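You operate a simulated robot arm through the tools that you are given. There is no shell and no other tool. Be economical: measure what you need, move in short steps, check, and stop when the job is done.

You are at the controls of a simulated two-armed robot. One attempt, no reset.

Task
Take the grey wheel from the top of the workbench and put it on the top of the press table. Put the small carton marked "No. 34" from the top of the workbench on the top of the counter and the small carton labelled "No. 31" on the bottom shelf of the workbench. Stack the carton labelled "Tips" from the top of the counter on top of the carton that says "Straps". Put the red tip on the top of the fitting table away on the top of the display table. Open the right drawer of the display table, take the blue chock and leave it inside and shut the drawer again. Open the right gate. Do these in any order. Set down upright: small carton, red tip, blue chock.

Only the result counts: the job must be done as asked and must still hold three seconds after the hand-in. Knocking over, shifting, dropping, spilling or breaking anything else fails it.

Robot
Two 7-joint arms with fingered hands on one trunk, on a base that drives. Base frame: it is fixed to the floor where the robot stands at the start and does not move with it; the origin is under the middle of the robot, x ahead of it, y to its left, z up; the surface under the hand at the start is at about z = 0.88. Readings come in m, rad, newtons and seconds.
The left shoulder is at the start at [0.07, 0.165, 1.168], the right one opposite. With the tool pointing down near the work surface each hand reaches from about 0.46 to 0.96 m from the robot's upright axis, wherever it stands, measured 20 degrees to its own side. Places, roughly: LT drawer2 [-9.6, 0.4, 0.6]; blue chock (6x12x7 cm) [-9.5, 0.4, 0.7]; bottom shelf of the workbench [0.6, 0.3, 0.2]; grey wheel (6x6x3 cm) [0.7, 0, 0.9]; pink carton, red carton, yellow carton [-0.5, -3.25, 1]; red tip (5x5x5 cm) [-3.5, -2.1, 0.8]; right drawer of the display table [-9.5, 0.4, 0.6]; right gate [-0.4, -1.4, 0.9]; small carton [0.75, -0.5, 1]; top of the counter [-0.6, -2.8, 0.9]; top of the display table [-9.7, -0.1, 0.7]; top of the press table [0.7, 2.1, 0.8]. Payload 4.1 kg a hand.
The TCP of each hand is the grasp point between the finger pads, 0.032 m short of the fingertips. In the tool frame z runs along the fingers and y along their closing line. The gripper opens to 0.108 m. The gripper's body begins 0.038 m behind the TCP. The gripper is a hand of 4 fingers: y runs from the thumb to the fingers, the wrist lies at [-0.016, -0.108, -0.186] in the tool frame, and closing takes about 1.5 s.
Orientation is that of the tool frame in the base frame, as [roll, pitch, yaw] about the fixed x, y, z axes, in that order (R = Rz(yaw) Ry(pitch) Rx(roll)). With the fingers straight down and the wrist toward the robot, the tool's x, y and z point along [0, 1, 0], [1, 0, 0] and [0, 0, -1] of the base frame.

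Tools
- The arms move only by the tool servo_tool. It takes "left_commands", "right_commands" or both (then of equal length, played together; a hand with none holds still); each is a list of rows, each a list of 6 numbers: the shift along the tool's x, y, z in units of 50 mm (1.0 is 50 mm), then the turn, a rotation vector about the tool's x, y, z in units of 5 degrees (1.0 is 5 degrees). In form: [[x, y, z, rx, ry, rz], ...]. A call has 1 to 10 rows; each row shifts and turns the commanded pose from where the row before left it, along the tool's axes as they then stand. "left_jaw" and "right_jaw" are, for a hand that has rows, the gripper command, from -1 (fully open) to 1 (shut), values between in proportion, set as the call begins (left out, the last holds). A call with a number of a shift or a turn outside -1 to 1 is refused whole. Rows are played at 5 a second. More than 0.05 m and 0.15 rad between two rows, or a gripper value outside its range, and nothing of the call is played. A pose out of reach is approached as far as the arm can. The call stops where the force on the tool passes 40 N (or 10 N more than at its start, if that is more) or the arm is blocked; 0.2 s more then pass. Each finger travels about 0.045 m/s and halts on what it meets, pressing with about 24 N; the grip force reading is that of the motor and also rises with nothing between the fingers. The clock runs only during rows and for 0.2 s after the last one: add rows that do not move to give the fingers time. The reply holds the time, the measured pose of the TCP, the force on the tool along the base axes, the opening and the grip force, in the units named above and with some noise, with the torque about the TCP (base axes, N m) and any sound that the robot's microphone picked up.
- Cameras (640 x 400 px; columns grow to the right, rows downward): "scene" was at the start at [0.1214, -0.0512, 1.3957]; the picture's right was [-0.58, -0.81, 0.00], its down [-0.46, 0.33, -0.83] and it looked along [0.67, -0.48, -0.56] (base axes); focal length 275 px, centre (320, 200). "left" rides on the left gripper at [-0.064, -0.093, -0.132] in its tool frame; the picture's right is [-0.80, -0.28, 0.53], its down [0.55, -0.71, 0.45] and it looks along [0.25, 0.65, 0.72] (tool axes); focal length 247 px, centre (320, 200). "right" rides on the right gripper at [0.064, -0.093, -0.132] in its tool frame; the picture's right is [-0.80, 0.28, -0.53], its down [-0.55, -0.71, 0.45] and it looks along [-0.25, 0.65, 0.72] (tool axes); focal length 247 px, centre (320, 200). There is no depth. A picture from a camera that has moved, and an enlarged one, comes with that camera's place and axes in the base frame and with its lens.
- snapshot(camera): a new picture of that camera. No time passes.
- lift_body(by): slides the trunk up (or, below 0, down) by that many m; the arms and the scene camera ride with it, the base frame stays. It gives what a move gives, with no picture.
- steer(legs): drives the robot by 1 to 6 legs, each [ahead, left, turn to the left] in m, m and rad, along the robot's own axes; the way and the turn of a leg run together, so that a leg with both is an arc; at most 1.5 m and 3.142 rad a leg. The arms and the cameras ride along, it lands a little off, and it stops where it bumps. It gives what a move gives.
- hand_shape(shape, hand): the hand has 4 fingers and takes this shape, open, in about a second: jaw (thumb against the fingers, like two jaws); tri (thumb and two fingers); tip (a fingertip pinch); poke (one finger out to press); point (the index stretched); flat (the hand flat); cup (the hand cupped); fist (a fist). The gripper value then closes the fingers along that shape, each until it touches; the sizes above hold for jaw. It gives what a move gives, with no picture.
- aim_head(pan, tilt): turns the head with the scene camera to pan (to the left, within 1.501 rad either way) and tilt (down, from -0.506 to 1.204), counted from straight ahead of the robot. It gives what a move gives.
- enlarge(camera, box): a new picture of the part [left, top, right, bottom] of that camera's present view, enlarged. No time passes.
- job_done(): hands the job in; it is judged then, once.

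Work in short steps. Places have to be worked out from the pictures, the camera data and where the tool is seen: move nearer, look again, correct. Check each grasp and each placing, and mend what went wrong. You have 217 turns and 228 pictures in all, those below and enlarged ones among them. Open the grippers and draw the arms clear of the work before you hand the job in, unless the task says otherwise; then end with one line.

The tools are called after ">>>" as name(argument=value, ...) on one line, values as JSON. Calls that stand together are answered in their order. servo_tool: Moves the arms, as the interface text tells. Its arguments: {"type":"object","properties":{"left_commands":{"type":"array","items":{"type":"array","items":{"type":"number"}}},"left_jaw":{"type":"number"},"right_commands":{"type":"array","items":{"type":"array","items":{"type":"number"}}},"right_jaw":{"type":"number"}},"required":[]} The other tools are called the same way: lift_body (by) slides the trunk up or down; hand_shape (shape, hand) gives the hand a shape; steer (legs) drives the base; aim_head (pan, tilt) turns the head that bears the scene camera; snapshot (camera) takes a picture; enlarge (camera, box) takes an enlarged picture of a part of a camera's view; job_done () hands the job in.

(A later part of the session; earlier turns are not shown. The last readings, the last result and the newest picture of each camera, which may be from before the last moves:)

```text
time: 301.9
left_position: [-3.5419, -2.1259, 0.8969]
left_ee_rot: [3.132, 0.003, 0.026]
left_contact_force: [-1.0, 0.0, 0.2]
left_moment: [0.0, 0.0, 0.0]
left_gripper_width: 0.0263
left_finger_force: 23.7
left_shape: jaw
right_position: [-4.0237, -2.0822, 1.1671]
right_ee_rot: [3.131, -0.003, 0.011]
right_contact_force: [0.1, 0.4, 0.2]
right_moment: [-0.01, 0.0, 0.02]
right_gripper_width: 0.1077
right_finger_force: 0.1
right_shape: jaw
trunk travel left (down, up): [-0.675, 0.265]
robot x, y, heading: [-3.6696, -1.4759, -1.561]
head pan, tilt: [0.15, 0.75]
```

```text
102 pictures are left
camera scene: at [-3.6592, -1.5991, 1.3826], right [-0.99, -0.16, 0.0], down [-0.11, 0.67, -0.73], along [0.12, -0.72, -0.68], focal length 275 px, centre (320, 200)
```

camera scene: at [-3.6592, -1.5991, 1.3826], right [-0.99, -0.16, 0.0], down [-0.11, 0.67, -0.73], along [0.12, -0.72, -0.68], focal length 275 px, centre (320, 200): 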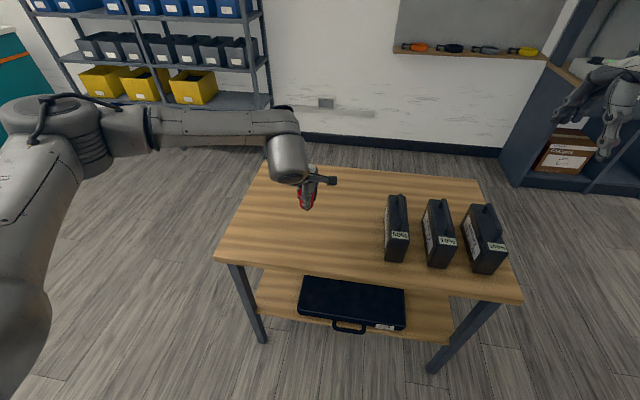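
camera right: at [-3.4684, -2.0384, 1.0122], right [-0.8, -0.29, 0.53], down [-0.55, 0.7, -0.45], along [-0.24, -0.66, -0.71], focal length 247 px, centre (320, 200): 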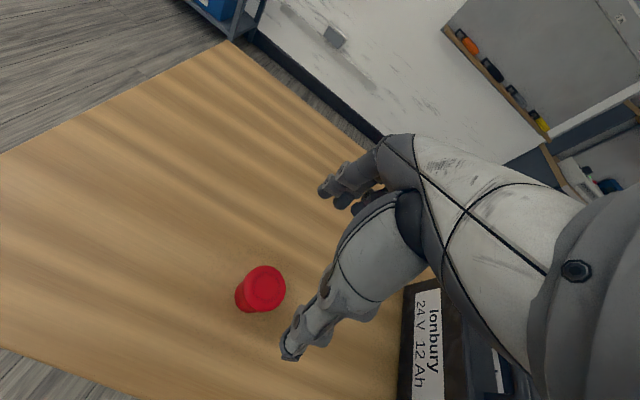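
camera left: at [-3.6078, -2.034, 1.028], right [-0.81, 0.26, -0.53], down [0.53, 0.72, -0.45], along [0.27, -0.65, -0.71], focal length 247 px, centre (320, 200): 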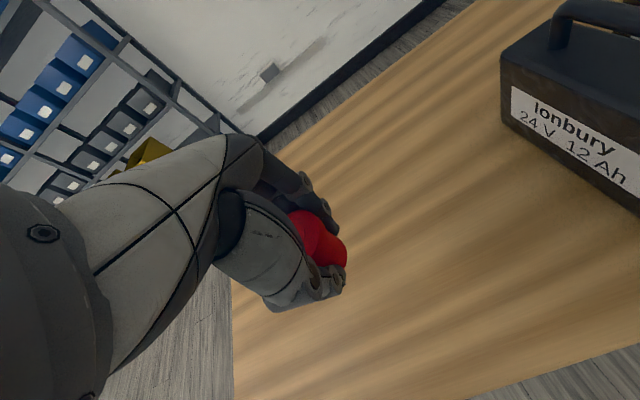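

The red tip is held upright. I raise it, turn to face −x and look along the way to the display table.

>>> servo_tool(left_commands=[[0, 0, -0.9, 0, 0, 0], [0, 0, -0.9, 0, 0, 0], [0, 0, -0.9, 0, 0, 0], [0, 0, -0.9, 0, 0, 0], [0, 0, -0.9, 0, 0, 0], [0, 0, -0.9, 0, 0, 0], [0.3, -0.9, 0, 0, 0, 0], [0.3, -0.9, 0, 0, 0, 0], [0.3, -0.9, 0, 0, 0, 0], [0.3, -0.5, 0, 0, 0, 0]])

>>> steer(legs=[[-0.15, 0, 0], [0, 0, -1.58]])

>>> aim_head(pan=0.0, tilt=0.3)

>>> snapshot(camera="scene")

```text
time: 304.1
left_position: [-3.4827, -1.9631, 1.1636]
left_ee_rot: [3.133, 0.002, 0.028]
left_contact_force: [-0.8, -0.1, -1.5]
left_moment: [-0.01, 0.02, -0.01]
left_gripper_width: 0.0257
left_finger_force: 24.0
left_shape: jaw
right_position: [-4.0212, -2.0823, 1.1676]
right_ee_rot: [3.133, -0.002, 0.011]
right_contact_force: [0.0, 0.4, -0.3]
right_moment: [0.01, -0.02, 0.01]
right_gripper_width: 0.1077
right_finger_force: 0.1
right_shape: jaw
trunk travel left (down, up): [-0.675, 0.265]
robot x, y, heading: [-3.6691, -1.4691, -1.561]
head pan, tilt: [0.15, 0.75]
```

```text
time: 309.3
left_position: [-4.171, -1.5053, 1.1631]
left_ee_rot: [3.135, 0.002, -1.552]
left_contact_force: [-0.4, 0.6, -1.1]
left_moment: [-0.06, 0.0, -0.03]
left_gripper_width: 0.0259
left_finger_force: 23.9
left_shape: jaw
right_position: [-4.2854, -0.9652, 1.167]
right_ee_rot: [3.136, -0.002, -1.566]
right_contact_force: [0.3, 0.0, -0.3]
right_moment: [0.03, 0.0, 0.04]
right_gripper_width: 0.1076
right_finger_force: 0.0
right_shape: jaw
trunk travel left (down, up): [-0.675, 0.265]
robot x, y, heading: [-3.6768, -1.3219, -3.138]
head pan, tilt: [0.15, 0.75]
```

```text
time: 310.2
left_position: [-4.171, -1.504, 1.1637]
left_ee_rot: [3.133, 0.002, -1.553]
left_contact_force: [0.5, 0.3, -1.4]
left_moment: [-0.02, 0.04, 0.01]
left_gripper_width: 0.0257
left_finger_force: 24.3
left_shape: jaw
right_position: [-4.2853, -0.9641, 1.1666]
right_ee_rot: [3.135, -0.003, -1.566]
right_contact_force: [0.3, 0.2, -0.7]
right_moment: [0.0, 0.01, 0.01]
right_gripper_width: 0.1074
right_finger_force: 0.0
right_shape: jaw
trunk travel left (down, up): [-0.675, 0.265]
robot x, y, heading: [-3.6739, -1.3216, -3.135]
head pan, tilt: [0.0, 0.3]
```

```text
101 pictures are left
camera scene: at [-3.8184, -1.3203, 1.4229], right [-0.01, 1.0, 0.0], down [0.3, 0.0, -0.95], along [-0.95, -0.01, -0.3], focal length 275 px, centre (320, 200)
```

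scene: 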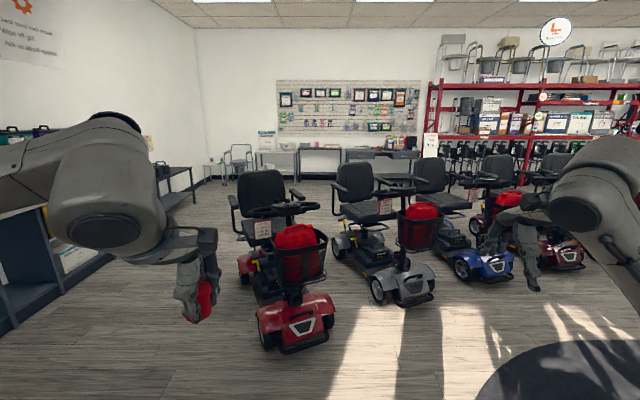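

Display tables stand at the far wall; the scooter row blocks the direct way, but there's a passage on the left (y ≈ −2.5). I go ahead 0.66 m, then strafe left 1.25 m.

>>> steer(legs=[[0.66, 0, 0], [0, 1.25, 0]])

>>> snapshot(camera="scene")

```text
time: 317.1
left_position: [-4.8158, -2.1681, 1.1617]
left_ee_rot: [3.137, 0.005, -1.38]
left_contact_force: [0.7, -0.7, 0.2]
left_moment: [0.01, -0.03, -0.04]
left_gripper_width: 0.0259
left_finger_force: 24.1
left_shape: jaw
right_position: [-5.0206, -1.6541, 1.1661]
right_ee_rot: [3.134, 0.0, -1.399]
right_contact_force: [-0.1, -0.9, 0.0]
right_moment: [0.03, 0.02, -0.01]
right_gripper_width: 0.1078
right_finger_force: 0.1
right_shape: jaw
trunk travel left (down, up): [-0.675, 0.265]
robot x, y, heading: [-4.3567, -1.8981, -2.967]
head pan, tilt: [0.0, 0.3]
stopped in leg 2: the robot was blocked; the commanded pose is now the measured one
```

```text
100 pictures are left
camera scene: at [-4.4998, -1.9269, 1.4226], right [-0.18, 0.98, 0.0], down [0.29, 0.05, -0.95], along [-0.94, -0.17, -0.3], focal length 275 px, centre (320, 200)
```

scene: 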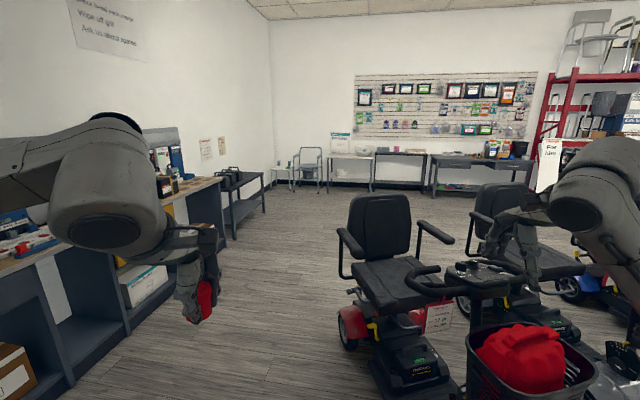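

The base touched the fitting table's corner. I raise the trunk for arm clearance, back away to the right, straighten, and check the table.

>>> steer(legs=[[0.03, -0.1, -0.1]])

>>> lift_body(by=0.2)

>>> aim_head(pan=1.5, tilt=0.9)

>>> snapshot(camera="scene")

```text
time: 318.3
left_position: [-4.8816, -2.0216, 1.1637]
left_ee_rot: [3.134, 0.003, -1.482]
left_contact_force: [-0.5, -0.4, -0.2]
left_moment: [0.02, -0.04, -0.01]
left_gripper_width: 0.026
left_finger_force: 23.8
left_shape: jaw
right_position: [-5.0319, -1.4921, 1.1668]
right_ee_rot: [3.136, -0.001, -1.498]
right_contact_force: [0.8, 0.5, -0.8]
right_moment: [-0.06, 0.02, 0.02]
right_gripper_width: 0.1075
right_finger_force: 0.0
right_shape: jaw
trunk travel left (down, up): [-0.675, 0.265]
robot x, y, heading: [-4.4004, -1.8035, -3.071]
head pan, tilt: [0.0, 0.3]
```

```text
time: 320.5
left_position: [-4.8809, -2.0225, 1.3627]
left_ee_rot: [3.132, 0.002, -1.483]
left_contact_force: [-0.5, 0.2, -1.1]
left_moment: [0.02, 0.01, 0.0]
left_gripper_width: 0.0259
left_finger_force: 24.1
left_shape: jaw
right_position: [-5.0318, -1.4914, 1.3658]
right_ee_rot: [3.135, -0.002, -1.499]
right_contact_force: [0.3, 0.0, -0.7]
right_moment: [0.03, -0.01, 0.02]
right_gripper_width: 0.1079
right_finger_force: 0.1
right_shape: jaw
trunk travel left (down, up): [-0.875, 0.065]
robot x, y, heading: [-4.3985, -1.7998, -3.065]
head pan, tilt: [0.0, 0.3]
```

```text
time: 322.1
left_position: [-4.8801, -2.0215, 1.3635]
left_ee_rot: [3.133, 0.002, -1.484]
left_contact_force: [-0.3, 0.8, -0.2]
left_moment: [0.02, 0.0, 0.04]
left_gripper_width: 0.0257
left_finger_force: 24.2
left_shape: jaw
right_position: [-5.0327, -1.4912, 1.3673]
right_ee_rot: [3.135, -0.002, -1.499]
right_contact_force: [0.4, -0.6, -1.0]
right_moment: [-0.02, 0.02, 0.03]
right_gripper_width: 0.1079
right_finger_force: 0.1
right_shape: jaw
trunk travel left (down, up): [-0.875, 0.065]
robot x, y, heading: [-4.3998, -1.8077, -3.064]
head pan, tilt: [1.499, 0.901]
```

```text
99 pictures are left
camera scene: at [-4.4485, -1.8826, 1.5707], right [-1.0, 0.0, 0.0], down [0.0, 0.78, -0.62], along [0.0, -0.62, -0.78], focal length 275 px, centre (320, 200)
```

scene: 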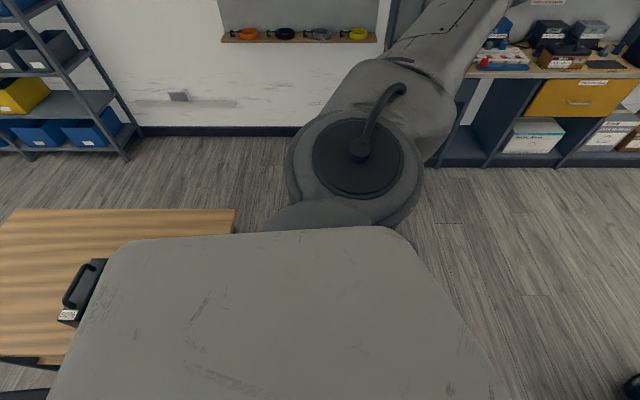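

The table stands unmoved within my measuring accuracy. I go on at x ≈ −4.65 (clear of its edge at −4.12) to y ≈ −2.6, then ahead.

>>> steer(legs=[[0.24, 0.06, -0.077], [0.03, 0.7, 0]])

>>> aim_head(pan=-0.2, tilt=0.35)

>>> snapshot(camera="scene")

```text
time: 327.4
left_position: [-5.1598, -2.7677, 1.363]
left_ee_rot: [3.133, 0.001, -1.555]
left_contact_force: [-0.1, 0.0, -0.3]
left_moment: [0.02, 0.0, -0.01]
left_gripper_width: 0.0257
left_finger_force: 23.8
left_shape: jaw
right_position: [-5.273, -2.2267, 1.3662]
right_ee_rot: [3.134, -0.002, -1.572]
right_contact_force: [-0.2, -0.2, 0.3]
right_moment: [-0.05, 0.0, 0.02]
right_gripper_width: 0.1077
right_finger_force: 0.0
right_shape: jaw
trunk travel left (down, up): [-0.875, 0.065]
robot x, y, heading: [-4.6629, -2.5856, -3.134]
head pan, tilt: [1.499, 0.901]
```

```text
time: 329.1
left_position: [-5.1593, -2.7676, 1.3619]
left_ee_rot: [3.132, 0.002, -1.557]
left_contact_force: [0.2, -1.1, 0.2]
left_moment: [-0.01, 0.01, 0.02]
left_gripper_width: 0.026
left_finger_force: 23.7
left_shape: jaw
right_position: [-5.2729, -2.2276, 1.3665]
right_ee_rot: [3.134, -0.001, -1.575]
right_contact_force: [0.6, -0.5, -0.1]
right_moment: [0.02, 0.01, -0.02]
right_gripper_width: 0.1076
right_finger_force: 0.1
right_shape: jaw
trunk travel left (down, up): [-0.875, 0.065]
robot x, y, heading: [-4.6615, -2.5866, -3.135]
head pan, tilt: [-0.201, 0.351]
```

```text
98 pictures are left
camera scene: at [-4.8052, -2.5669, 1.6182], right [0.2, 0.98, 0.0], down [0.34, -0.07, -0.94], along [-0.92, 0.18, -0.34], focal length 275 px, centre (320, 200)
```

scene: 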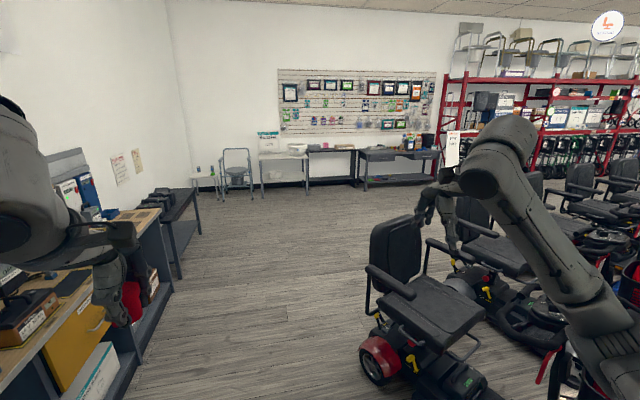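

The floor behind the scooters is open. I drive 3.4 m ahead along y ≈ −2.6 and look right toward the display table.

>>> steer(legs=[[1.5, 0, 0], [1.4, 0, 0], [0.6, 0, 0]])

>>> aim_head(pan=-0.9, tilt=0.4)

>>> snapshot(camera="scene")

```text
time: 346.2
left_position: [-8.6747, -2.7329, 1.3638]
left_ee_rot: [3.133, 0.002, -1.571]
left_contact_force: [-0.1, 0.3, -0.7]
left_moment: [0.02, 0.02, 0.0]
left_gripper_width: 0.0257
left_finger_force: 24.1
left_shape: jaw
right_position: [-8.7802, -2.1914, 1.3668]
right_ee_rot: [3.134, -0.002, -1.584]
right_contact_force: [1.0, 0.7, 0.0]
right_moment: [-0.04, 0.01, -0.03]
right_gripper_width: 0.1076
right_finger_force: 0.0
right_shape: jaw
trunk travel left (down, up): [-0.875, 0.065]
robot x, y, heading: [-8.1716, -2.5601, 3.128]
head pan, tilt: [-0.201, 0.351]
```

```text
time: 347.2
left_position: [-8.6752, -2.7331, 1.3637]
left_ee_rot: [3.133, 0.002, -1.57]
left_contact_force: [0.8, -1.1, -0.3]
left_moment: [0.0, -0.01, -0.02]
left_gripper_width: 0.0258
left_finger_force: 23.9
left_shape: jaw
right_position: [-8.7815, -2.1915, 1.366]
right_ee_rot: [3.134, -0.001, -1.585]
right_contact_force: [0.2, 0.0, -0.5]
right_moment: [-0.03, -0.02, 0.02]
right_gripper_width: 0.1076
right_finger_force: 0.0
right_shape: jaw
trunk travel left (down, up): [-0.875, 0.065]
robot x, y, heading: [-8.1769, -2.5566, 3.133]
head pan, tilt: [-0.901, 0.4]
```

```text
97 pictures are left
camera scene: at [-8.2831, -2.4842, 1.6137], right [0.79, 0.61, 0.0], down [0.24, -0.31, -0.92], along [-0.56, 0.73, -0.39], focal length 275 px, centre (320, 200)
```

scene: 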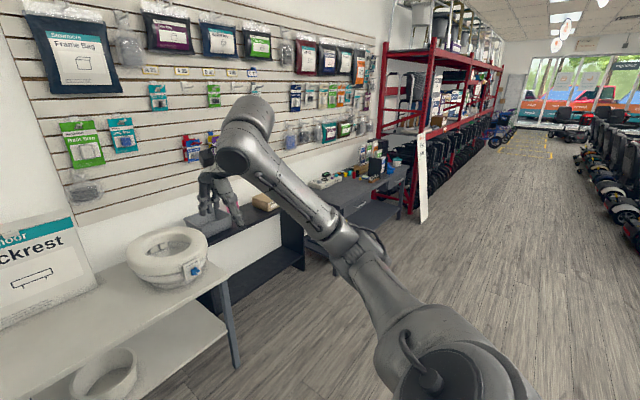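

I strafe right about 2.4 m along the tables (front edges near x ≈ −9.3).

>>> steer(legs=[[0, -1.3, 0.0], [0, -1.1, 0.0]])

>>> aim_head(pan=0.0, tilt=0.55)

>>> snapshot(camera="scene")

```text
time: 359.0
left_position: [-8.6558, -0.3489, 1.3638]
left_ee_rot: [3.133, 0.004, -1.556]
left_contact_force: [0.3, 0.3, -0.2]
left_moment: [0.01, 0.0, 0.04]
left_gripper_width: 0.0257
left_finger_force: 23.5
left_shape: jaw
right_position: [-8.7672, 0.1916, 1.3677]
right_ee_rot: [3.135, -0.002, -1.572]
right_contact_force: [0.7, 0.0, -0.4]
right_moment: [0.01, 0.0, 0.01]
right_gripper_width: 0.1076
right_finger_force: 0.0
right_shape: jaw
trunk travel left (down, up): [-0.875, 0.065]
robot x, y, heading: [-8.1566, -0.1676, -3.143]
head pan, tilt: [-0.901, 0.4]
```

```text
time: 360.2
left_position: [-8.6554, -0.3488, 1.3641]
left_ee_rot: [3.133, 0.0, -1.557]
left_contact_force: [0.7, -0.1, -1.0]
left_moment: [-0.01, 0.03, 0.02]
left_gripper_width: 0.0259
left_finger_force: 24.0
left_shape: jaw
right_position: [-8.7674, 0.1918, 1.3672]
right_ee_rot: [3.135, -0.002, -1.571]
right_contact_force: [0.3, 0.1, -0.4]
right_moment: [-0.04, -0.05, -0.01]
right_gripper_width: 0.1078
right_finger_force: 0.0
right_shape: jaw
trunk travel left (down, up): [-0.875, 0.065]
robot x, y, heading: [-8.1542, -0.1688, -3.144]
head pan, tilt: [0.0, 0.55]
```

```text
96 pictures are left
camera scene: at [-8.2986, -0.1669, 1.6], right [0.0, 1.0, 0.0], down [0.52, 0.0, -0.85], along [-0.85, 0.0, -0.52], focal length 275 px, centre (320, 200)
```

scene: 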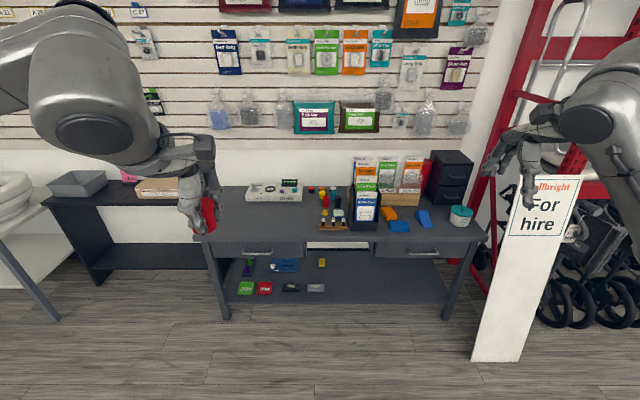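

The display table with two drawers is ahead; there is a "For hire" board at (−9.17, 0.85) to mind. I enlarge the right half.

>>> enlarge(camera="scene", box=[310, 150, 490, 280])

>>> enlarge(camera="scene", box=[190, 160, 370, 300])

```text
3.08 times, centred on (400, 215) of scene
camera zoom: at [-8.2986, -0.1669, 1.6], right [0.0, 1.0, 0.0], down [0.52, 0.0, -0.85], along [-0.85, 0.0, -0.52], focal length 846 px, centre (74, 154)
```

zoom: 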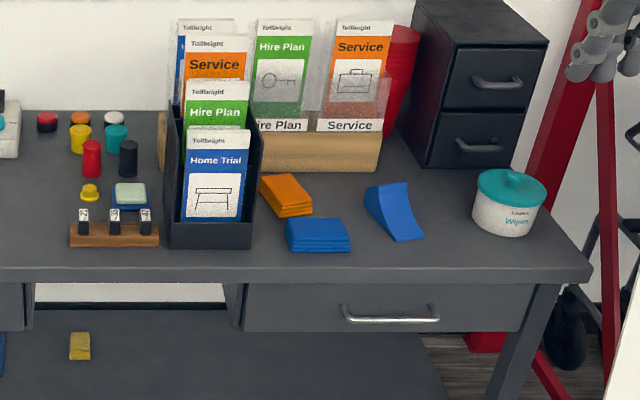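

```text
2.86 times, centred on (280, 230) of scene
camera zoom: at [-8.2986, -0.1669, 1.6], right [0.0, 1.0, 0.0], down [0.52, 0.0, -0.85], along [-0.85, 0.0, -0.52], focal length 785 px, centre (434, 114)
```

zoom: 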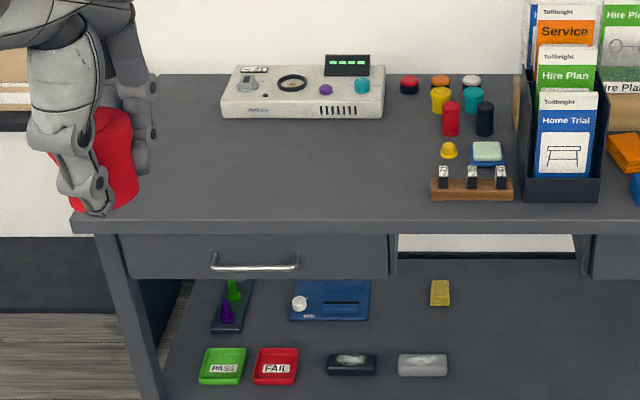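

The blue chock is the wedge at right; the tip can go at about (−9.52, −0.42) on the free left part. I drive ahead 0.70 m and lower the trunk.

>>> steer(legs=[[0.7, 0, 0]])

>>> lift_body(by=-0.2)

>>> aim_head(pan=0.1, tilt=0.85)

>>> snapshot(camera="scene")

>>> snapshot(camera="left")

```text
time: 364.0
left_position: [-9.3525, -0.3607, 1.3639]
left_ee_rot: [3.132, 0.002, -1.544]
left_contact_force: [-0.5, -1.0, -0.8]
left_moment: [-0.01, 0.01, -0.01]
left_gripper_width: 0.0255
left_finger_force: 23.8
left_shape: jaw
right_position: [-9.4707, 0.1787, 1.368]
right_ee_rot: [3.135, 0.0, -1.561]
right_contact_force: [0.2, 0.0, 0.4]
right_moment: [0.01, 0.03, 0.0]
right_gripper_width: 0.1079
right_finger_force: 0.1
right_shape: jaw
trunk travel left (down, up): [-0.875, 0.065]
robot x, y, heading: [-8.8569, -0.1721, -3.132]
head pan, tilt: [0.0, 0.55]
```

```text
time: 366.2
left_position: [-9.3525, -0.359, 1.1639]
left_ee_rot: [3.133, 0.001, -1.545]
left_contact_force: [0.1, 0.3, -0.7]
left_moment: [0.02, -0.01, -0.04]
left_gripper_width: 0.0256
left_finger_force: 23.4
left_shape: jaw
right_position: [-9.4727, 0.1798, 1.1676]
right_ee_rot: [3.136, -0.001, -1.562]
right_contact_force: [0.3, -0.1, 0.1]
right_moment: [0.0, -0.01, -0.01]
right_gripper_width: 0.1078
right_finger_force: 0.1
right_shape: jaw
trunk travel left (down, up): [-0.675, 0.265]
robot x, y, heading: [-8.8551, -0.1731, -3.125]
head pan, tilt: [0.0, 0.55]
```

```text
time: 367.0
left_position: [-9.3535, -0.3597, 1.1636]
left_ee_rot: [3.134, 0.001, -1.544]
left_contact_force: [-0.2, 0.3, -0.9]
left_moment: [0.02, 0.0, -0.01]
left_gripper_width: 0.0258
left_finger_force: 24.0
left_shape: jaw
right_position: [-9.4738, 0.1799, 1.1665]
right_ee_rot: [3.135, -0.002, -1.56]
right_contact_force: [0.6, -0.1, -0.1]
right_moment: [0.04, -0.03, -0.01]
right_gripper_width: 0.1077
right_finger_force: 0.1
right_shape: jaw
trunk travel left (down, up): [-0.675, 0.265]
robot x, y, heading: [-8.8572, -0.1735, -3.126]
head pan, tilt: [0.099, 0.85]
```

```text
93 pictures are left
camera scene: at [-8.9868, -0.1813, 1.3746], right [-0.11, 0.99, 0.0], down [0.75, 0.08, -0.66], along [-0.66, -0.07, -0.75], focal length 275 px, centre (320, 200)
```

scene: 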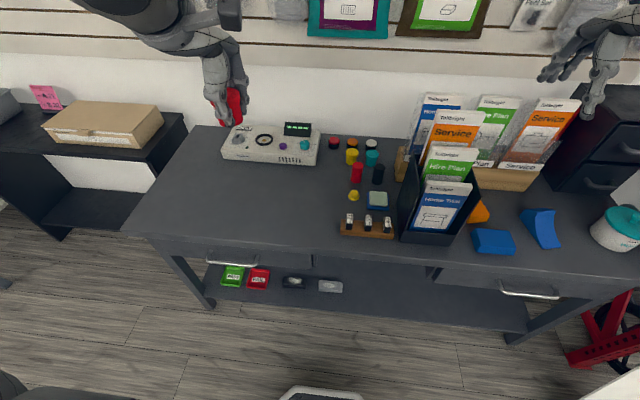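

```text
92 pictures are left
camera left: at [-9.2605, -0.2932, 1.2938], right [0.26, 0.81, -0.53], down [0.72, -0.53, -0.45], along [-0.65, -0.26, -0.71], focal length 247 px, centre (320, 200)
```

left: 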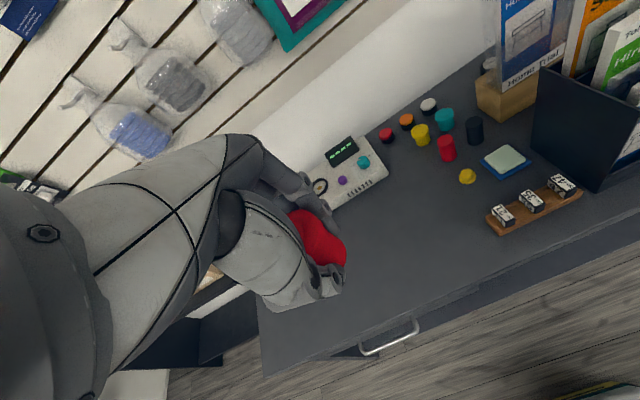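

I move the left hand over (−9.54, −0.45) and lower to z ≈ 0.81.

>>> servo_tool(left_commands=[[0.6, 0.7, 0, 0, 0, 0], [0.6, 0.7, 0, 0, 0, 0], [0.5, 0.8, 0, 0, 0, 0], [0, 0.8, 0, 0, 0, 0], [0, 0.7, 0.5, 0, 0, 0], [0, 0, 0.9, 0, 0, 0], [0, 0, 0.9, 0, 0, 0], [0, 0, 0.9, 0, 0, 0], [0, 0, 0.9, 0, 0, 0], [0, 0, 0.9, 0, 0, 0]])

>>> servo_tool(left_commands=[[0, 0, 0.9, 0, 0, 0], [0, 0, 0.8, 0, 0, 0], [0, 0, 0.3, 0, 0, 0]])

>>> snapshot(camera="scene")

>>> snapshot(camera="left")

```text
time: 369.2
left_position: [-9.5385, -0.4489, 0.9141]
left_ee_rot: [3.135, 0.005, -1.542]
left_contact_force: [-0.2, 0.3, -1.3]
left_moment: [-0.03, 0.02, -0.03]
left_gripper_width: 0.0258
left_finger_force: 23.4
left_shape: jaw
right_position: [-9.4742, 0.178, 1.1665]
right_ee_rot: [3.136, -0.002, -1.56]
right_contact_force: [0.5, 0.2, 0.4]
right_moment: [0.02, 0.02, 0.02]
right_gripper_width: 0.1078
right_finger_force: 0.0
right_shape: jaw
trunk travel left (down, up): [-0.675, 0.265]
robot x, y, heading: [-8.8585, -0.1714, -3.126]
head pan, tilt: [0.099, 0.85]
```

```text
time: 370.0
left_position: [-9.5371, -0.4496, 0.8143]
left_ee_rot: [3.135, 0.001, -1.545]
left_contact_force: [-0.1, 0.3, -0.3]
left_moment: [-0.01, 0.04, 0.02]
left_gripper_width: 0.0257
left_finger_force: 24.0
left_shape: jaw
right_position: [-9.4727, 0.1789, 1.1673]
right_ee_rot: [3.134, -0.003, -1.561]
right_contact_force: [0.3, -0.1, 0.4]
right_moment: [0.0, 0.0, -0.03]
right_gripper_width: 0.1077
right_finger_force: 0.0
right_shape: jaw
trunk travel left (down, up): [-0.675, 0.265]
robot x, y, heading: [-8.8604, -0.1716, -3.124]
head pan, tilt: [0.099, 0.85]
```

```text
91 pictures are left
camera scene: at [-8.9866, -0.1813, 1.3746], right [-0.11, 0.99, 0.0], down [0.75, 0.08, -0.66], along [-0.66, -0.07, -0.75], focal length 275 px, centre (320, 200)
```

scene: 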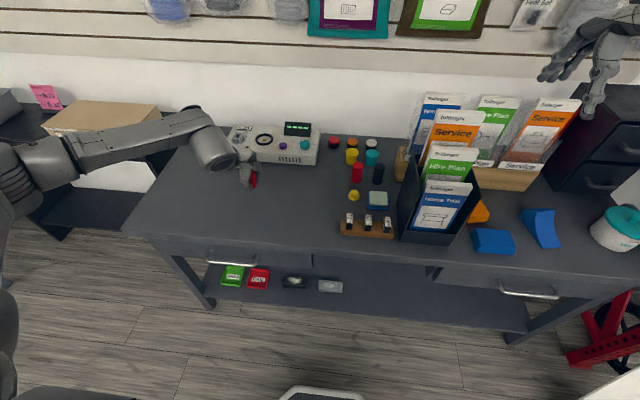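

```text
90 pictures are left
camera left: at [-9.445, -0.3821, 0.9453], right [0.26, 0.81, -0.53], down [0.72, -0.53, -0.45], along [-0.65, -0.26, -0.71], focal length 247 px, centre (320, 200)
```

left: 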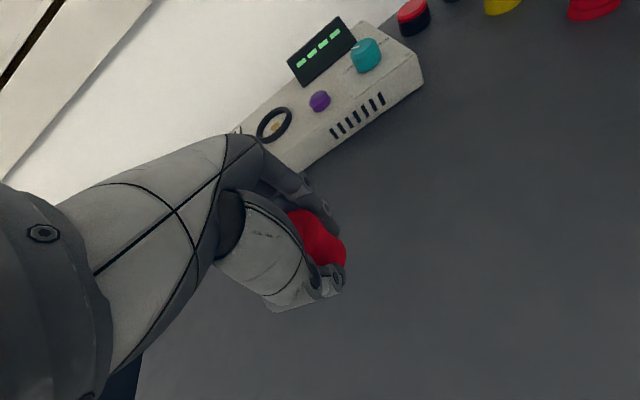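

Clear of the device behind. I lower slowly until the tip touches.

>>> servo_tool(left_commands=[[0, 0, 0.4, 0, 0, 0], [0, 0, 0.3, 0, 0, 0], [0, 0, 0.2, 0, 0, 0], [0, 0, 0.1, 0, 0, 0], [0, 0, 0.1, 0, 0, 0], [0, 0, 0.1, 0, 0, 0], [0, 0, 0.1, 0, 0, 0], [0, 0, 0.1, 0, 0, 0]])

>>> snapshot(camera="left")

```text
time: 371.9
left_position: [-9.5423, -0.4479, 0.7531]
left_ee_rot: [3.119, 0.003, -1.542]
left_contact_force: [10.2, -1.5, 26.3]
left_moment: [0.0, -0.53, 0.04]
left_gripper_width: 0.0278
left_finger_force: 24.0
left_shape: jaw
right_position: [-9.4708, 0.1793, 1.168]
right_ee_rot: [3.131, -0.002, -1.56]
right_contact_force: [0.1, -0.9, 0.7]
right_moment: [-0.02, -0.02, 0.0]
right_gripper_width: 0.1081
right_finger_force: 0.0
right_shape: jaw
trunk travel left (down, up): [-0.675, 0.265]
robot x, y, heading: [-8.8559, -0.1731, -3.13]
head pan, tilt: [0.099, 0.85]
stopped in row 8 (left hand): the force on the tool passed its limit at 43 N (the readings are from after the stop); the commanded pose is now the measured one
```

```text
89 pictures are left
camera left: at [-9.4474, -0.3821, 0.883], right [0.25, 0.81, -0.53], down [0.71, -0.53, -0.47], along [-0.66, -0.26, -0.71], focal length 247 px, centre (320, 200)
```

left: 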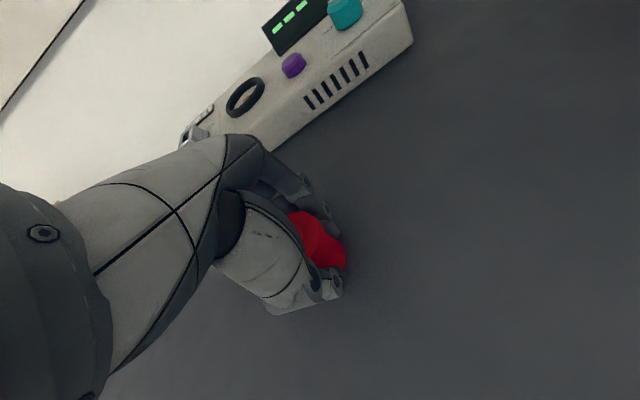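

The tip touched at TCP z = 0.753. I ease up a little, open, and lift off.

>>> servo_tool(left_commands=[[0, 0, -0.07, 0, 0, 0], [0, 0, 0, 0, 0, 0], [0, 0, 0, 0, 0, 0], [0, 0, 0, 0, 0, 0], [0, 0, 0, 0, 0, 0], [0, 0, 0, 0, 0, 0], [0, 0, 0, 0, 0, 0], [0, 0, -0.3, 0, 0, 0], [0, 0, -0.8, 0, 0, 0], [0, 0, -0.9, 0, 0, 0]], left_jaw=-1)

>>> servo_tool(left_commands=[[0, 0, -0.9, 0, 0, 0], [0, 0, -0.9, 0, 0, 0], [0, 0, -0.9, 0, 0, 0], [0, 0, -0.9, 0, 0, 0], [0, 0, -0.9, 0, 0, 0], [0, -0.9, 0, 0, 0, 0], [0, -0.9, 0, 0, 0, 0], [0, -0.9, 0, 0, 0, 0]])

>>> snapshot(camera="scene")

>>> enlarge(camera="scene", box=[200, 120, 320, 220])

```text
time: 374.1
left_position: [-9.5397, -0.4482, 0.8528]
left_ee_rot: [3.125, 0.004, -1.544]
left_contact_force: [0.4, 0.6, 0.4]
left_moment: [0.03, 0.0, 0.01]
left_gripper_width: 0.1076
left_finger_force: 0.0
left_shape: jaw
right_position: [-9.4725, 0.1792, 1.1672]
right_ee_rot: [3.135, -0.002, -1.559]
right_contact_force: [0.5, -0.9, -0.4]
right_moment: [0.01, 0.0, -0.01]
right_gripper_width: 0.1079
right_finger_force: 0.0
right_shape: jaw
trunk travel left (down, up): [-0.675, 0.265]
robot x, y, heading: [-8.8554, -0.1729, -3.127]
head pan, tilt: [0.099, 0.85]
```

```text
time: 375.9
left_position: [-9.3974, -0.4492, 1.0766]
left_ee_rot: [3.123, 0.005, -1.546]
left_contact_force: [0.2, 0.9, 0.7]
left_moment: [0.03, 0.03, 0.02]
left_gripper_width: 0.1078
left_finger_force: 0.1
left_shape: jaw
right_position: [-9.4712, 0.1783, 1.1684]
right_ee_rot: [3.131, -0.001, -1.561]
right_contact_force: [0.3, 0.8, -0.6]
right_moment: [0.02, 0.03, 0.02]
right_gripper_width: 0.1077
right_finger_force: 0.1
right_shape: jaw
trunk travel left (down, up): [-0.675, 0.265]
robot x, y, heading: [-8.8546, -0.1743, -3.131]
head pan, tilt: [0.099, 0.85]
```

```text
88 pictures are left
camera scene: at [-8.9849, -0.1817, 1.3748], right [-0.11, 0.99, 0.0], down [0.75, 0.08, -0.66], along [-0.66, -0.07, -0.75], focal length 275 px, centre (320, 200)
```

scene: 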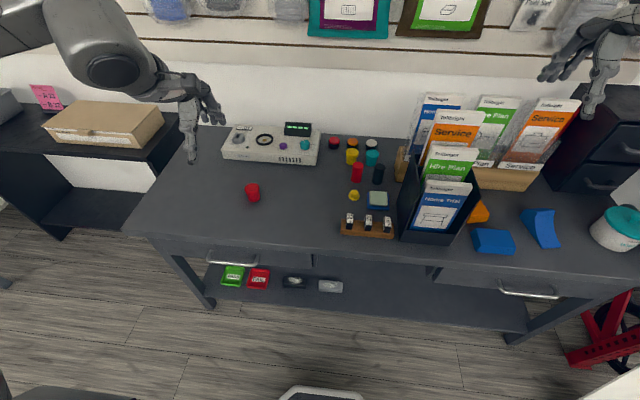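

```text
4.00 times, centred on (260, 170) of scene
camera zoom: at [-8.9849, -0.1817, 1.3748], right [-0.11, 0.99, 0.0], down [0.75, 0.08, -0.66], along [-0.66, -0.07, -0.75], focal length 1100 px, centre (560, 320)
```

zoom: 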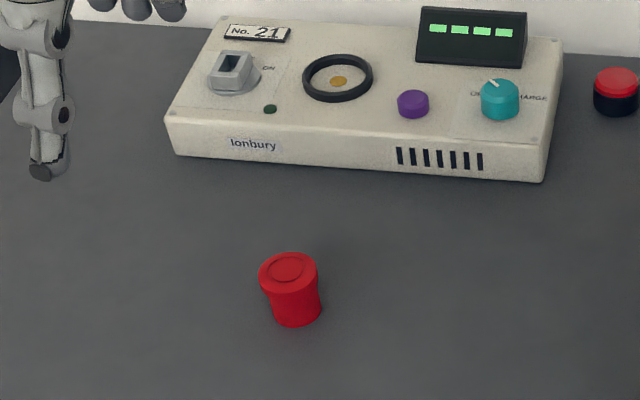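

The red tip is upright on the display table. Now the drawer: handle bar is at about (−9.345, 0.35, 0.65), y 0.26–0.43. I tuck the right hand back (because of the sign), then move the base back 0.33 m and right 0.44 m to use the left hand.

>>> servo_tool(right_commands=[[0, -0.8, -0.3, 0, 0, 0], [0, -0.8, -0.3, 0, 0, 0], [0, -0.8, -0.3, 0, 0, 0]], left_commands=[[0, 0, -0.5, 0, 0, 0], [0, 0, -0.5, 0, 0, 0], [0, 0, 0, 0, 0, 0]])

>>> steer(legs=[[-0.34, 0, -0.01], [0, -0.45, 0]])

>>> aim_head(pan=0.0, tilt=0.7)

>>> snapshot(camera="scene")

>>> enlarge(camera="scene", box=[280, 160, 440, 280])

```text
time: 376.7
left_position: [-9.4001, -0.4477, 1.1264]
left_ee_rot: [3.125, 0.003, -1.543]
left_contact_force: [-0.2, -0.1, 0.3]
left_moment: [0.01, 0.04, 0.0]
left_gripper_width: 0.1078
left_finger_force: 0.0
left_shape: jaw
right_position: [-9.3505, 0.1794, 1.211]
right_ee_rot: [3.132, -0.001, -1.557]
right_contact_force: [0.0, 0.1, 0.3]
right_moment: [0.01, 0.04, 0.0]
right_gripper_width: 0.108
right_finger_force: 0.1
right_shape: jaw
trunk travel left (down, up): [-0.675, 0.265]
robot x, y, heading: [-8.8582, -0.1724, -3.124]
head pan, tilt: [0.099, 0.85]
```

```text
time: 381.2
left_position: [-9.0655, 0.0043, 1.1248]
left_ee_rot: [3.126, 0.004, -1.547]
left_contact_force: [-0.5, -0.3, -0.4]
left_moment: [0.0, 0.01, 0.01]
left_gripper_width: 0.1077
left_finger_force: 0.1
left_shape: jaw
right_position: [-9.0151, 0.6312, 1.2101]
right_ee_rot: [3.134, -0.001, -1.562]
right_contact_force: [-0.2, 0.4, 0.4]
right_moment: [-0.01, -0.02, -0.01]
right_gripper_width: 0.1076
right_finger_force: 0.1
right_shape: jaw
trunk travel left (down, up): [-0.675, 0.265]
robot x, y, heading: [-8.522, 0.2778, -3.131]
head pan, tilt: [0.099, 0.85]
```

```text
time: 381.9
left_position: [-9.0669, 0.0059, 1.1268]
left_ee_rot: [3.127, 0.003, -1.549]
left_contact_force: [0.8, 0.2, -0.8]
left_moment: [-0.01, -0.03, 0.01]
left_gripper_width: 0.1077
left_finger_force: 0.2
left_shape: jaw
right_position: [-9.0146, 0.6316, 1.2097]
right_ee_rot: [3.135, -0.002, -1.565]
right_contact_force: [-0.1, 0.5, -1.6]
right_moment: [-0.02, -0.03, 0.04]
right_gripper_width: 0.1079
right_finger_force: 0.1
right_shape: jaw
trunk travel left (down, up): [-0.675, 0.265]
robot x, y, heading: [-8.5195, 0.2774, -3.136]
head pan, tilt: [0.0, 0.7]
```

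```text
86 pictures are left
camera scene: at [-8.658, 0.2764, 1.3868], right [-0.01, 1.0, 0.0], down [0.64, 0.01, -0.76], along [-0.76, -0.01, -0.64], focal length 275 px, centre (320, 200)
```

scene: 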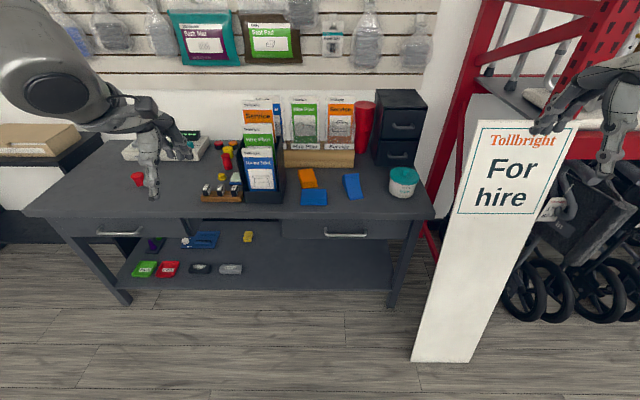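

```text
3.33 times, centred on (360, 220) of scene
camera zoom: at [-8.658, 0.2764, 1.3868], right [-0.01, 1.0, 0.0], down [0.64, 0.01, -0.76], along [-0.76, -0.01, -0.64], focal length 916 px, centre (187, 133)
```

zoom: 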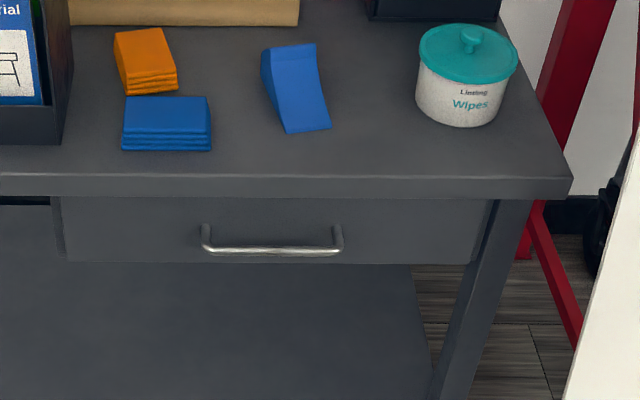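

The handle bar triangulates to (−9.36, 0.36, 0.63), its drawer front about 3 cm behind, under the table edge. I bring the left hand in front of it and tilt it 30° forward so the fingers can hook behind the bar.

>>> servo_tool(left_commands=[[-0.85, 0, 0.5, 0, 0, 0], [-0.85, 0, 0.5, 0, 0, 0], [-0.85, 0, 0.5, 0, 0, 0], [-0.85, 0, 0.5, 0, 0, 0], [-0.85, 0, 0.5, 0, 0, 0], [-0.85, 0, 0.5, 0, 0, 0], [-0.85, 0, 0.5, 0, 0, 0], [-0.85, 0, 0.3, 0, 0, 0], [-0.27, 0, 0, 0, 0, -0.3]], right_commands=[[0, 0, -0.7, 0, 0, 0], [0, 0, -0.7, 0, 0, 0], [0, 0, -0.7, 0, 0, 0], [0, 0, 0, 0, 0, 0], [0, 0, 0, 0, 0, 0], [0, 0, 0, 0, 0, 0], [0, 0, 0, 0, 0, 0], [0, 0, 0, 0, 0, 0], [0, 0, 0, 0, 0, 0]])

>>> servo_tool(left_commands=[[0, 0.5, 0, -1, 0, 0], [0, 0.5, 0, -1, 0, 0], [0, 0.5, 0, -1, 0, 0], [0, 0.5, 0, -1, 0, 0], [0, 0.5, 0, -1, 0, 0], [0, 0.3, 0, -1, 0, 0]], left_jaw=-0.3)

>>> snapshot(camera="left")

>>> snapshot(camera="scene")

```text
time: 383.9
left_position: [-9.076, 0.3583, 0.933]
left_ee_rot: [3.127, 0.005, -1.52]
left_contact_force: [-0.5, 0.4, 0.1]
left_moment: [-0.01, -0.01, -0.04]
left_gripper_width: 0.1079
left_finger_force: 0.2
left_shape: jaw
right_position: [-9.0129, 0.6289, 1.3138]
right_ee_rot: [3.134, -0.001, -1.564]
right_contact_force: [-0.1, 0.7, -0.3]
right_moment: [0.01, 0.0, -0.01]
right_gripper_width: 0.1078
right_finger_force: 0.0
right_shape: jaw
trunk travel left (down, up): [-0.675, 0.265]
robot x, y, heading: [-8.5212, 0.2776, -3.124]
head pan, tilt: [0.0, 0.7]
```

```text
time: 385.3
left_position: [-9.2136, 0.3533, 0.9681]
left_ee_rot: [2.602, 0.006, -1.52]
left_contact_force: [-0.5, -0.1, -0.4]
left_moment: [-0.03, 0.01, 0.05]
left_gripper_width: 0.0705
left_finger_force: 0.1
left_shape: jaw
right_position: [-9.0134, 0.6296, 1.3135]
right_ee_rot: [3.134, -0.004, -1.564]
right_contact_force: [-0.3, 0.2, -0.2]
right_moment: [0.0, 0.04, -0.01]
right_gripper_width: 0.1079
right_finger_force: 0.0
right_shape: jaw
trunk travel left (down, up): [-0.675, 0.265]
robot x, y, heading: [-8.5237, 0.2787, -3.137]
head pan, tilt: [0.0, 0.7]
```

```text
84 pictures are left
camera left: at [-9.0693, 0.4239, 1.0322], right [-0.07, 0.8, -0.6], down [0.4, -0.53, -0.75], along [-0.91, -0.29, -0.28], focal length 247 px, centre (320, 200)
```

left: 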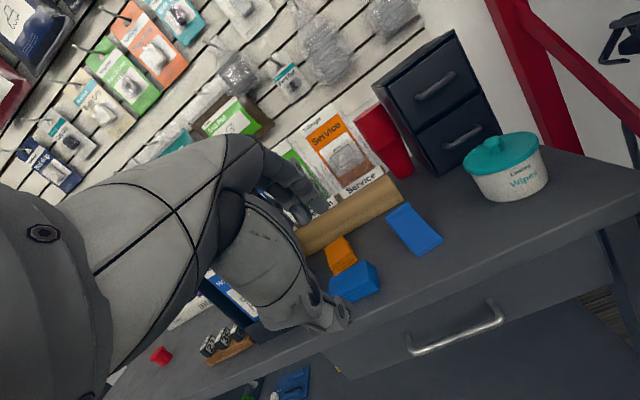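

```text
83 pictures are left
camera scene: at [-8.6581, 0.2764, 1.3868], right [-0.01, 1.0, 0.0], down [0.64, 0.01, -0.76], along [-0.76, -0.01, -0.64], focal length 275 px, centre (320, 200)
```

scene: 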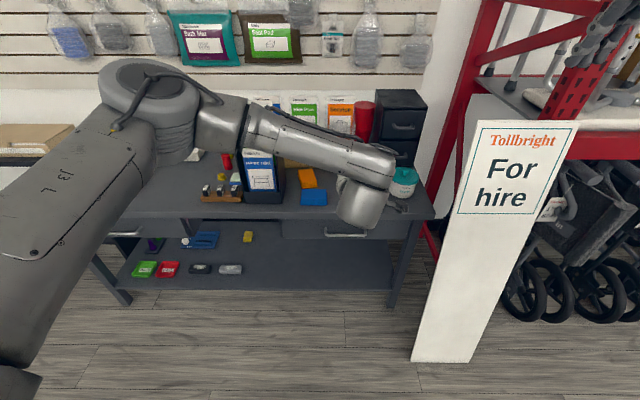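

The left camera agrees on the handle: (−9.355, 0.365). I close the jaw to 3 cm and come to a standoff 12 cm along the tool axis from the bar.

>>> servo_tool(left_commands=[[-0.14, -0.47, 0.5, 0, 0, 0], [0, -0.47, 0.6, 0, 0, 0], [0, 0, 0.9, 0, 0, 0], [0, 0, 0.9, 0, 0, 0], [0, 0, 0.9, 0, 0, 0], [0, 0, 0.7, 0, 0, 0]], left_jaw=0.445)

>>> snapshot(camera="left")

>>> enlarge(camera="scene", box=[280, 160, 440, 280])

```text
time: 386.7
left_position: [-9.2884, 0.3571, 0.7506]
left_ee_rot: [2.601, 0.005, -1.523]
left_contact_force: [-0.4, 0.4, 0.0]
left_moment: [0.0, 0.01, 0.0]
left_gripper_width: 0.03
left_finger_force: 0.0
left_shape: jaw
right_position: [-9.0149, 0.6309, 1.3136]
right_ee_rot: [3.135, -0.002, -1.564]
right_contact_force: [0.4, 0.4, 0.7]
right_moment: [0.0, 0.0, 0.03]
right_gripper_width: 0.1078
right_finger_force: 0.1
right_shape: jaw
trunk travel left (down, up): [-0.675, 0.265]
robot x, y, heading: [-8.523, 0.2767, -3.13]
head pan, tilt: [0.0, 0.7]
```

```text
82 pictures are left
camera left: at [-9.1434, 0.4269, 0.8156], right [-0.07, 0.8, -0.6], down [0.4, -0.53, -0.75], along [-0.91, -0.29, -0.28], focal length 247 px, centre (320, 200)
```

left: 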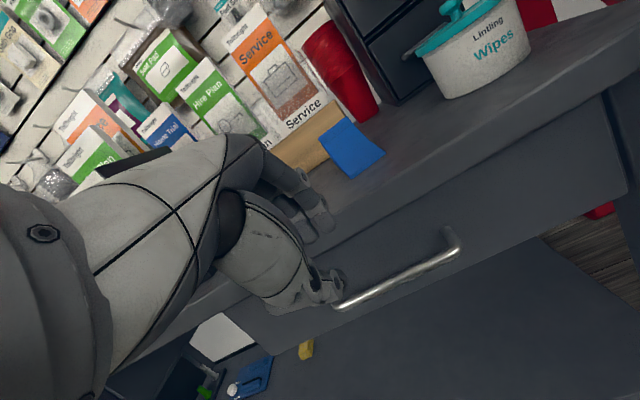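

```text
3.33 times, centred on (360, 220) of scene
camera zoom: at [-8.6588, 0.2765, 1.3868], right [-0.01, 1.0, 0.0], down [0.64, 0.01, -0.76], along [-0.76, -0.01, -0.64], focal length 916 px, centre (187, 133)
```

zoom: 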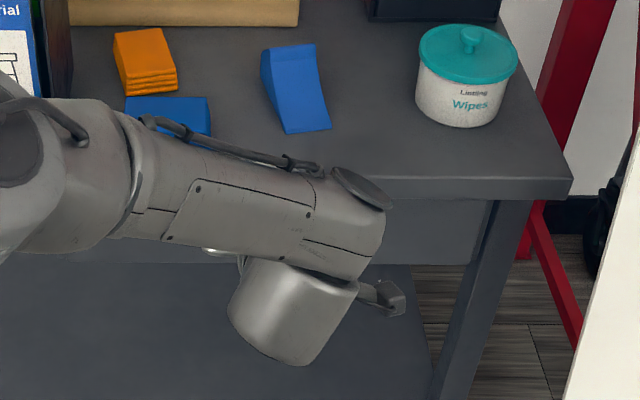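

The bar refines to (−9.352, z 0.636). I advance 8 cm along the tool axis and check.

>>> servo_tool(left_commands=[[0, -0.08, 0.6, 0, 0, 0], [0, 0, 0.6, 0, 0, 0], [0, 0, 0.4, 0, 0, 0]])

>>> snapshot(camera="left")

>>> enlarge(camera="left", box=[240, 140, 460, 340])

```text
time: 387.5
left_position: [-9.3179, 0.3546, 0.6879]
left_ee_rot: [2.605, 0.004, -1.523]
left_contact_force: [0.4, 0.1, 0.0]
left_moment: [0.01, -0.02, 0.0]
left_gripper_width: 0.0304
left_finger_force: 0.1
left_shape: jaw
left hand out of reach, approached as far as the arm can: row 3
right_position: [-9.0147, 0.6306, 1.3151]
right_ee_rot: [3.135, -0.002, -1.563]
right_contact_force: [-0.5, 0.2, 0.5]
right_moment: [-0.02, 0.0, -0.02]
right_gripper_width: 0.1082
right_finger_force: 0.0
right_shape: jaw
trunk travel left (down, up): [-0.675, 0.265]
robot x, y, heading: [-8.5242, 0.2725, -3.132]
head pan, tilt: [0.0, 0.7]
```

```text
80 pictures are left
camera left: at [-9.173, 0.4254, 0.7534], right [-0.07, 0.8, -0.6], down [0.4, -0.53, -0.75], along [-0.91, -0.29, -0.28], focal length 247 px, centre (320, 200)
```

left: 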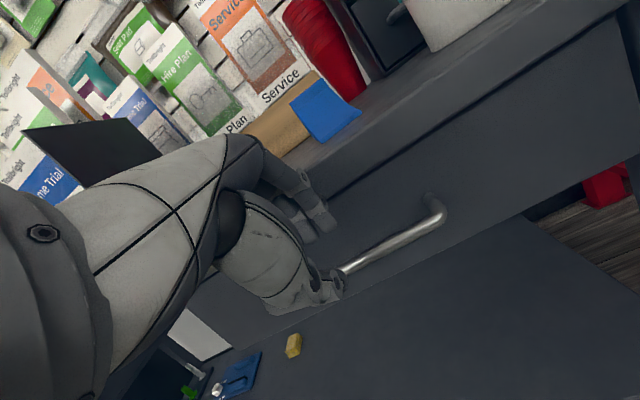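

```text
2.00 times, centred on (350, 240) of left
camera zoom: at [-9.173, 0.4254, 0.7534], right [-0.07, 0.8, -0.6], down [0.4, -0.53, -0.75], along [-0.91, -0.29, -0.28], focal length 494 px, centre (260, 120)
```

zoom: 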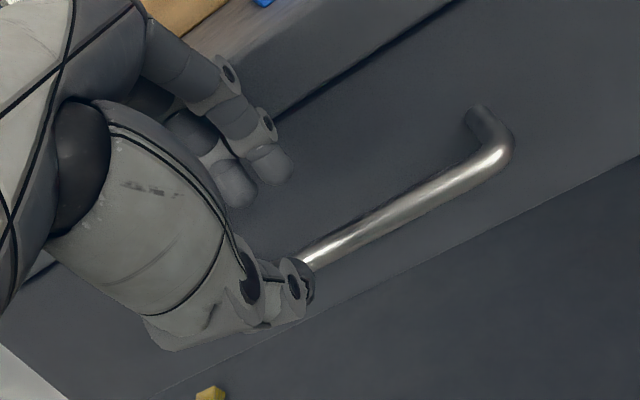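

Aligned, but at the arm's downward limit. I retract, lower the trunk 0.12 m, and re-approach.

>>> servo_tool(left_commands=[[0, 0, -0.9, 0, 0, 0], [0, 0, -0.9, 0, 0, 0], [0, 0.5, -0.85, 0, 0, 0]])

>>> lift_body(by=-0.12)

```text
time: 388.3
left_position: [-9.2711, 0.3564, 0.8159]
left_ee_rot: [2.603, 0.005, -1.52]
left_contact_force: [-0.5, -0.5, -0.5]
left_moment: [0.01, 0.02, 0.01]
left_gripper_width: 0.03
left_finger_force: 0.0
left_shape: jaw
right_position: [-9.0136, 0.6286, 1.3132]
right_ee_rot: [3.136, -0.001, -1.565]
right_contact_force: [-0.7, 0.0, -0.2]
right_moment: [0.02, -0.03, -0.01]
right_gripper_width: 0.1078
right_finger_force: 0.2
right_shape: jaw
trunk travel left (down, up): [-0.675, 0.265]
robot x, y, heading: [-8.5227, 0.2753, -3.13]
head pan, tilt: [0.0, 0.7]
```

```text
time: 389.8
left_position: [-9.2723, 0.358, 0.6953]
left_ee_rot: [2.601, 0.005, -1.522]
left_contact_force: [1.0, -0.1, 0.6]
left_moment: [-0.01, -0.02, -0.01]
left_gripper_width: 0.03
left_finger_force: 0.1
left_shape: jaw
right_position: [-9.0141, 0.6303, 1.1948]
right_ee_rot: [3.135, -0.001, -1.564]
right_contact_force: [0.1, 0.0, 0.0]
right_moment: [0.02, 0.02, -0.03]
right_gripper_width: 0.1079
right_finger_force: 0.2
right_shape: jaw
trunk travel left (down, up): [-0.555, 0.385]
robot x, y, heading: [-8.5198, 0.2778, -3.13]
head pan, tilt: [0.0, 0.7]
```

Now I shift along the tool y by 3.8 cm and advance 7.4 cm to hook the bar.

>>> servo_tool(left_commands=[[0, 0.76, 0, 0, 0, 0], [0, 0, 0.5, 0, 0, 0], [0, 0, 0.5, 0, 0, 0], [0, 0, 0.48, 0, 0, 0], [0, 0, 0, 0, 0, 0]])

>>> enlarge(camera="left", box=[240, 140, 460, 340])

```text
time: 391.0
left_position: [-9.3392, 0.3568, 0.6553]
left_ee_rot: [2.601, 0.004, -1.521]
left_contact_force: [26.7, 0.5, 5.3]
left_moment: [-0.1, 1.13, 0.21]
left_gripper_width: 0.0272
left_finger_force: 0.1
left_shape: jaw
right_position: [-9.0104, 0.6302, 1.1955]
right_ee_rot: [3.131, -0.002, -1.564]
right_contact_force: [0.0, 0.2, 0.0]
right_moment: [-0.02, 0.02, -0.01]
right_gripper_width: 0.1081
right_finger_force: 0.0
right_shape: jaw
trunk travel left (down, up): [-0.555, 0.385]
robot x, y, heading: [-8.52, 0.2741, -3.132]
head pan, tilt: [0.0, 0.7]
```

```text
2.00 times, centred on (350, 240) of left
camera zoom: at [-9.1941, 0.427, 0.7198], right [-0.07, 0.8, -0.6], down [0.4, -0.53, -0.75], along [-0.91, -0.29, -0.28], focal length 494 px, centre (260, 120)
```

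zoom: 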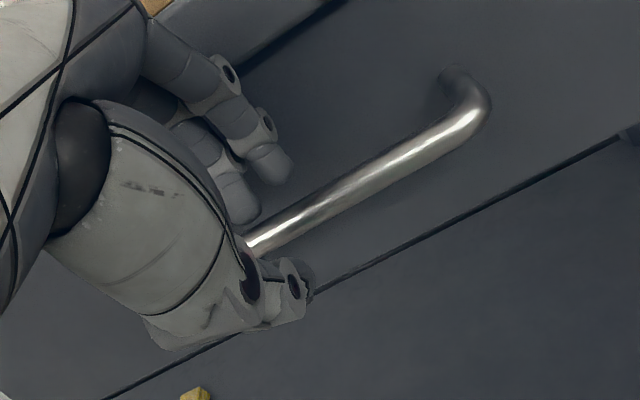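

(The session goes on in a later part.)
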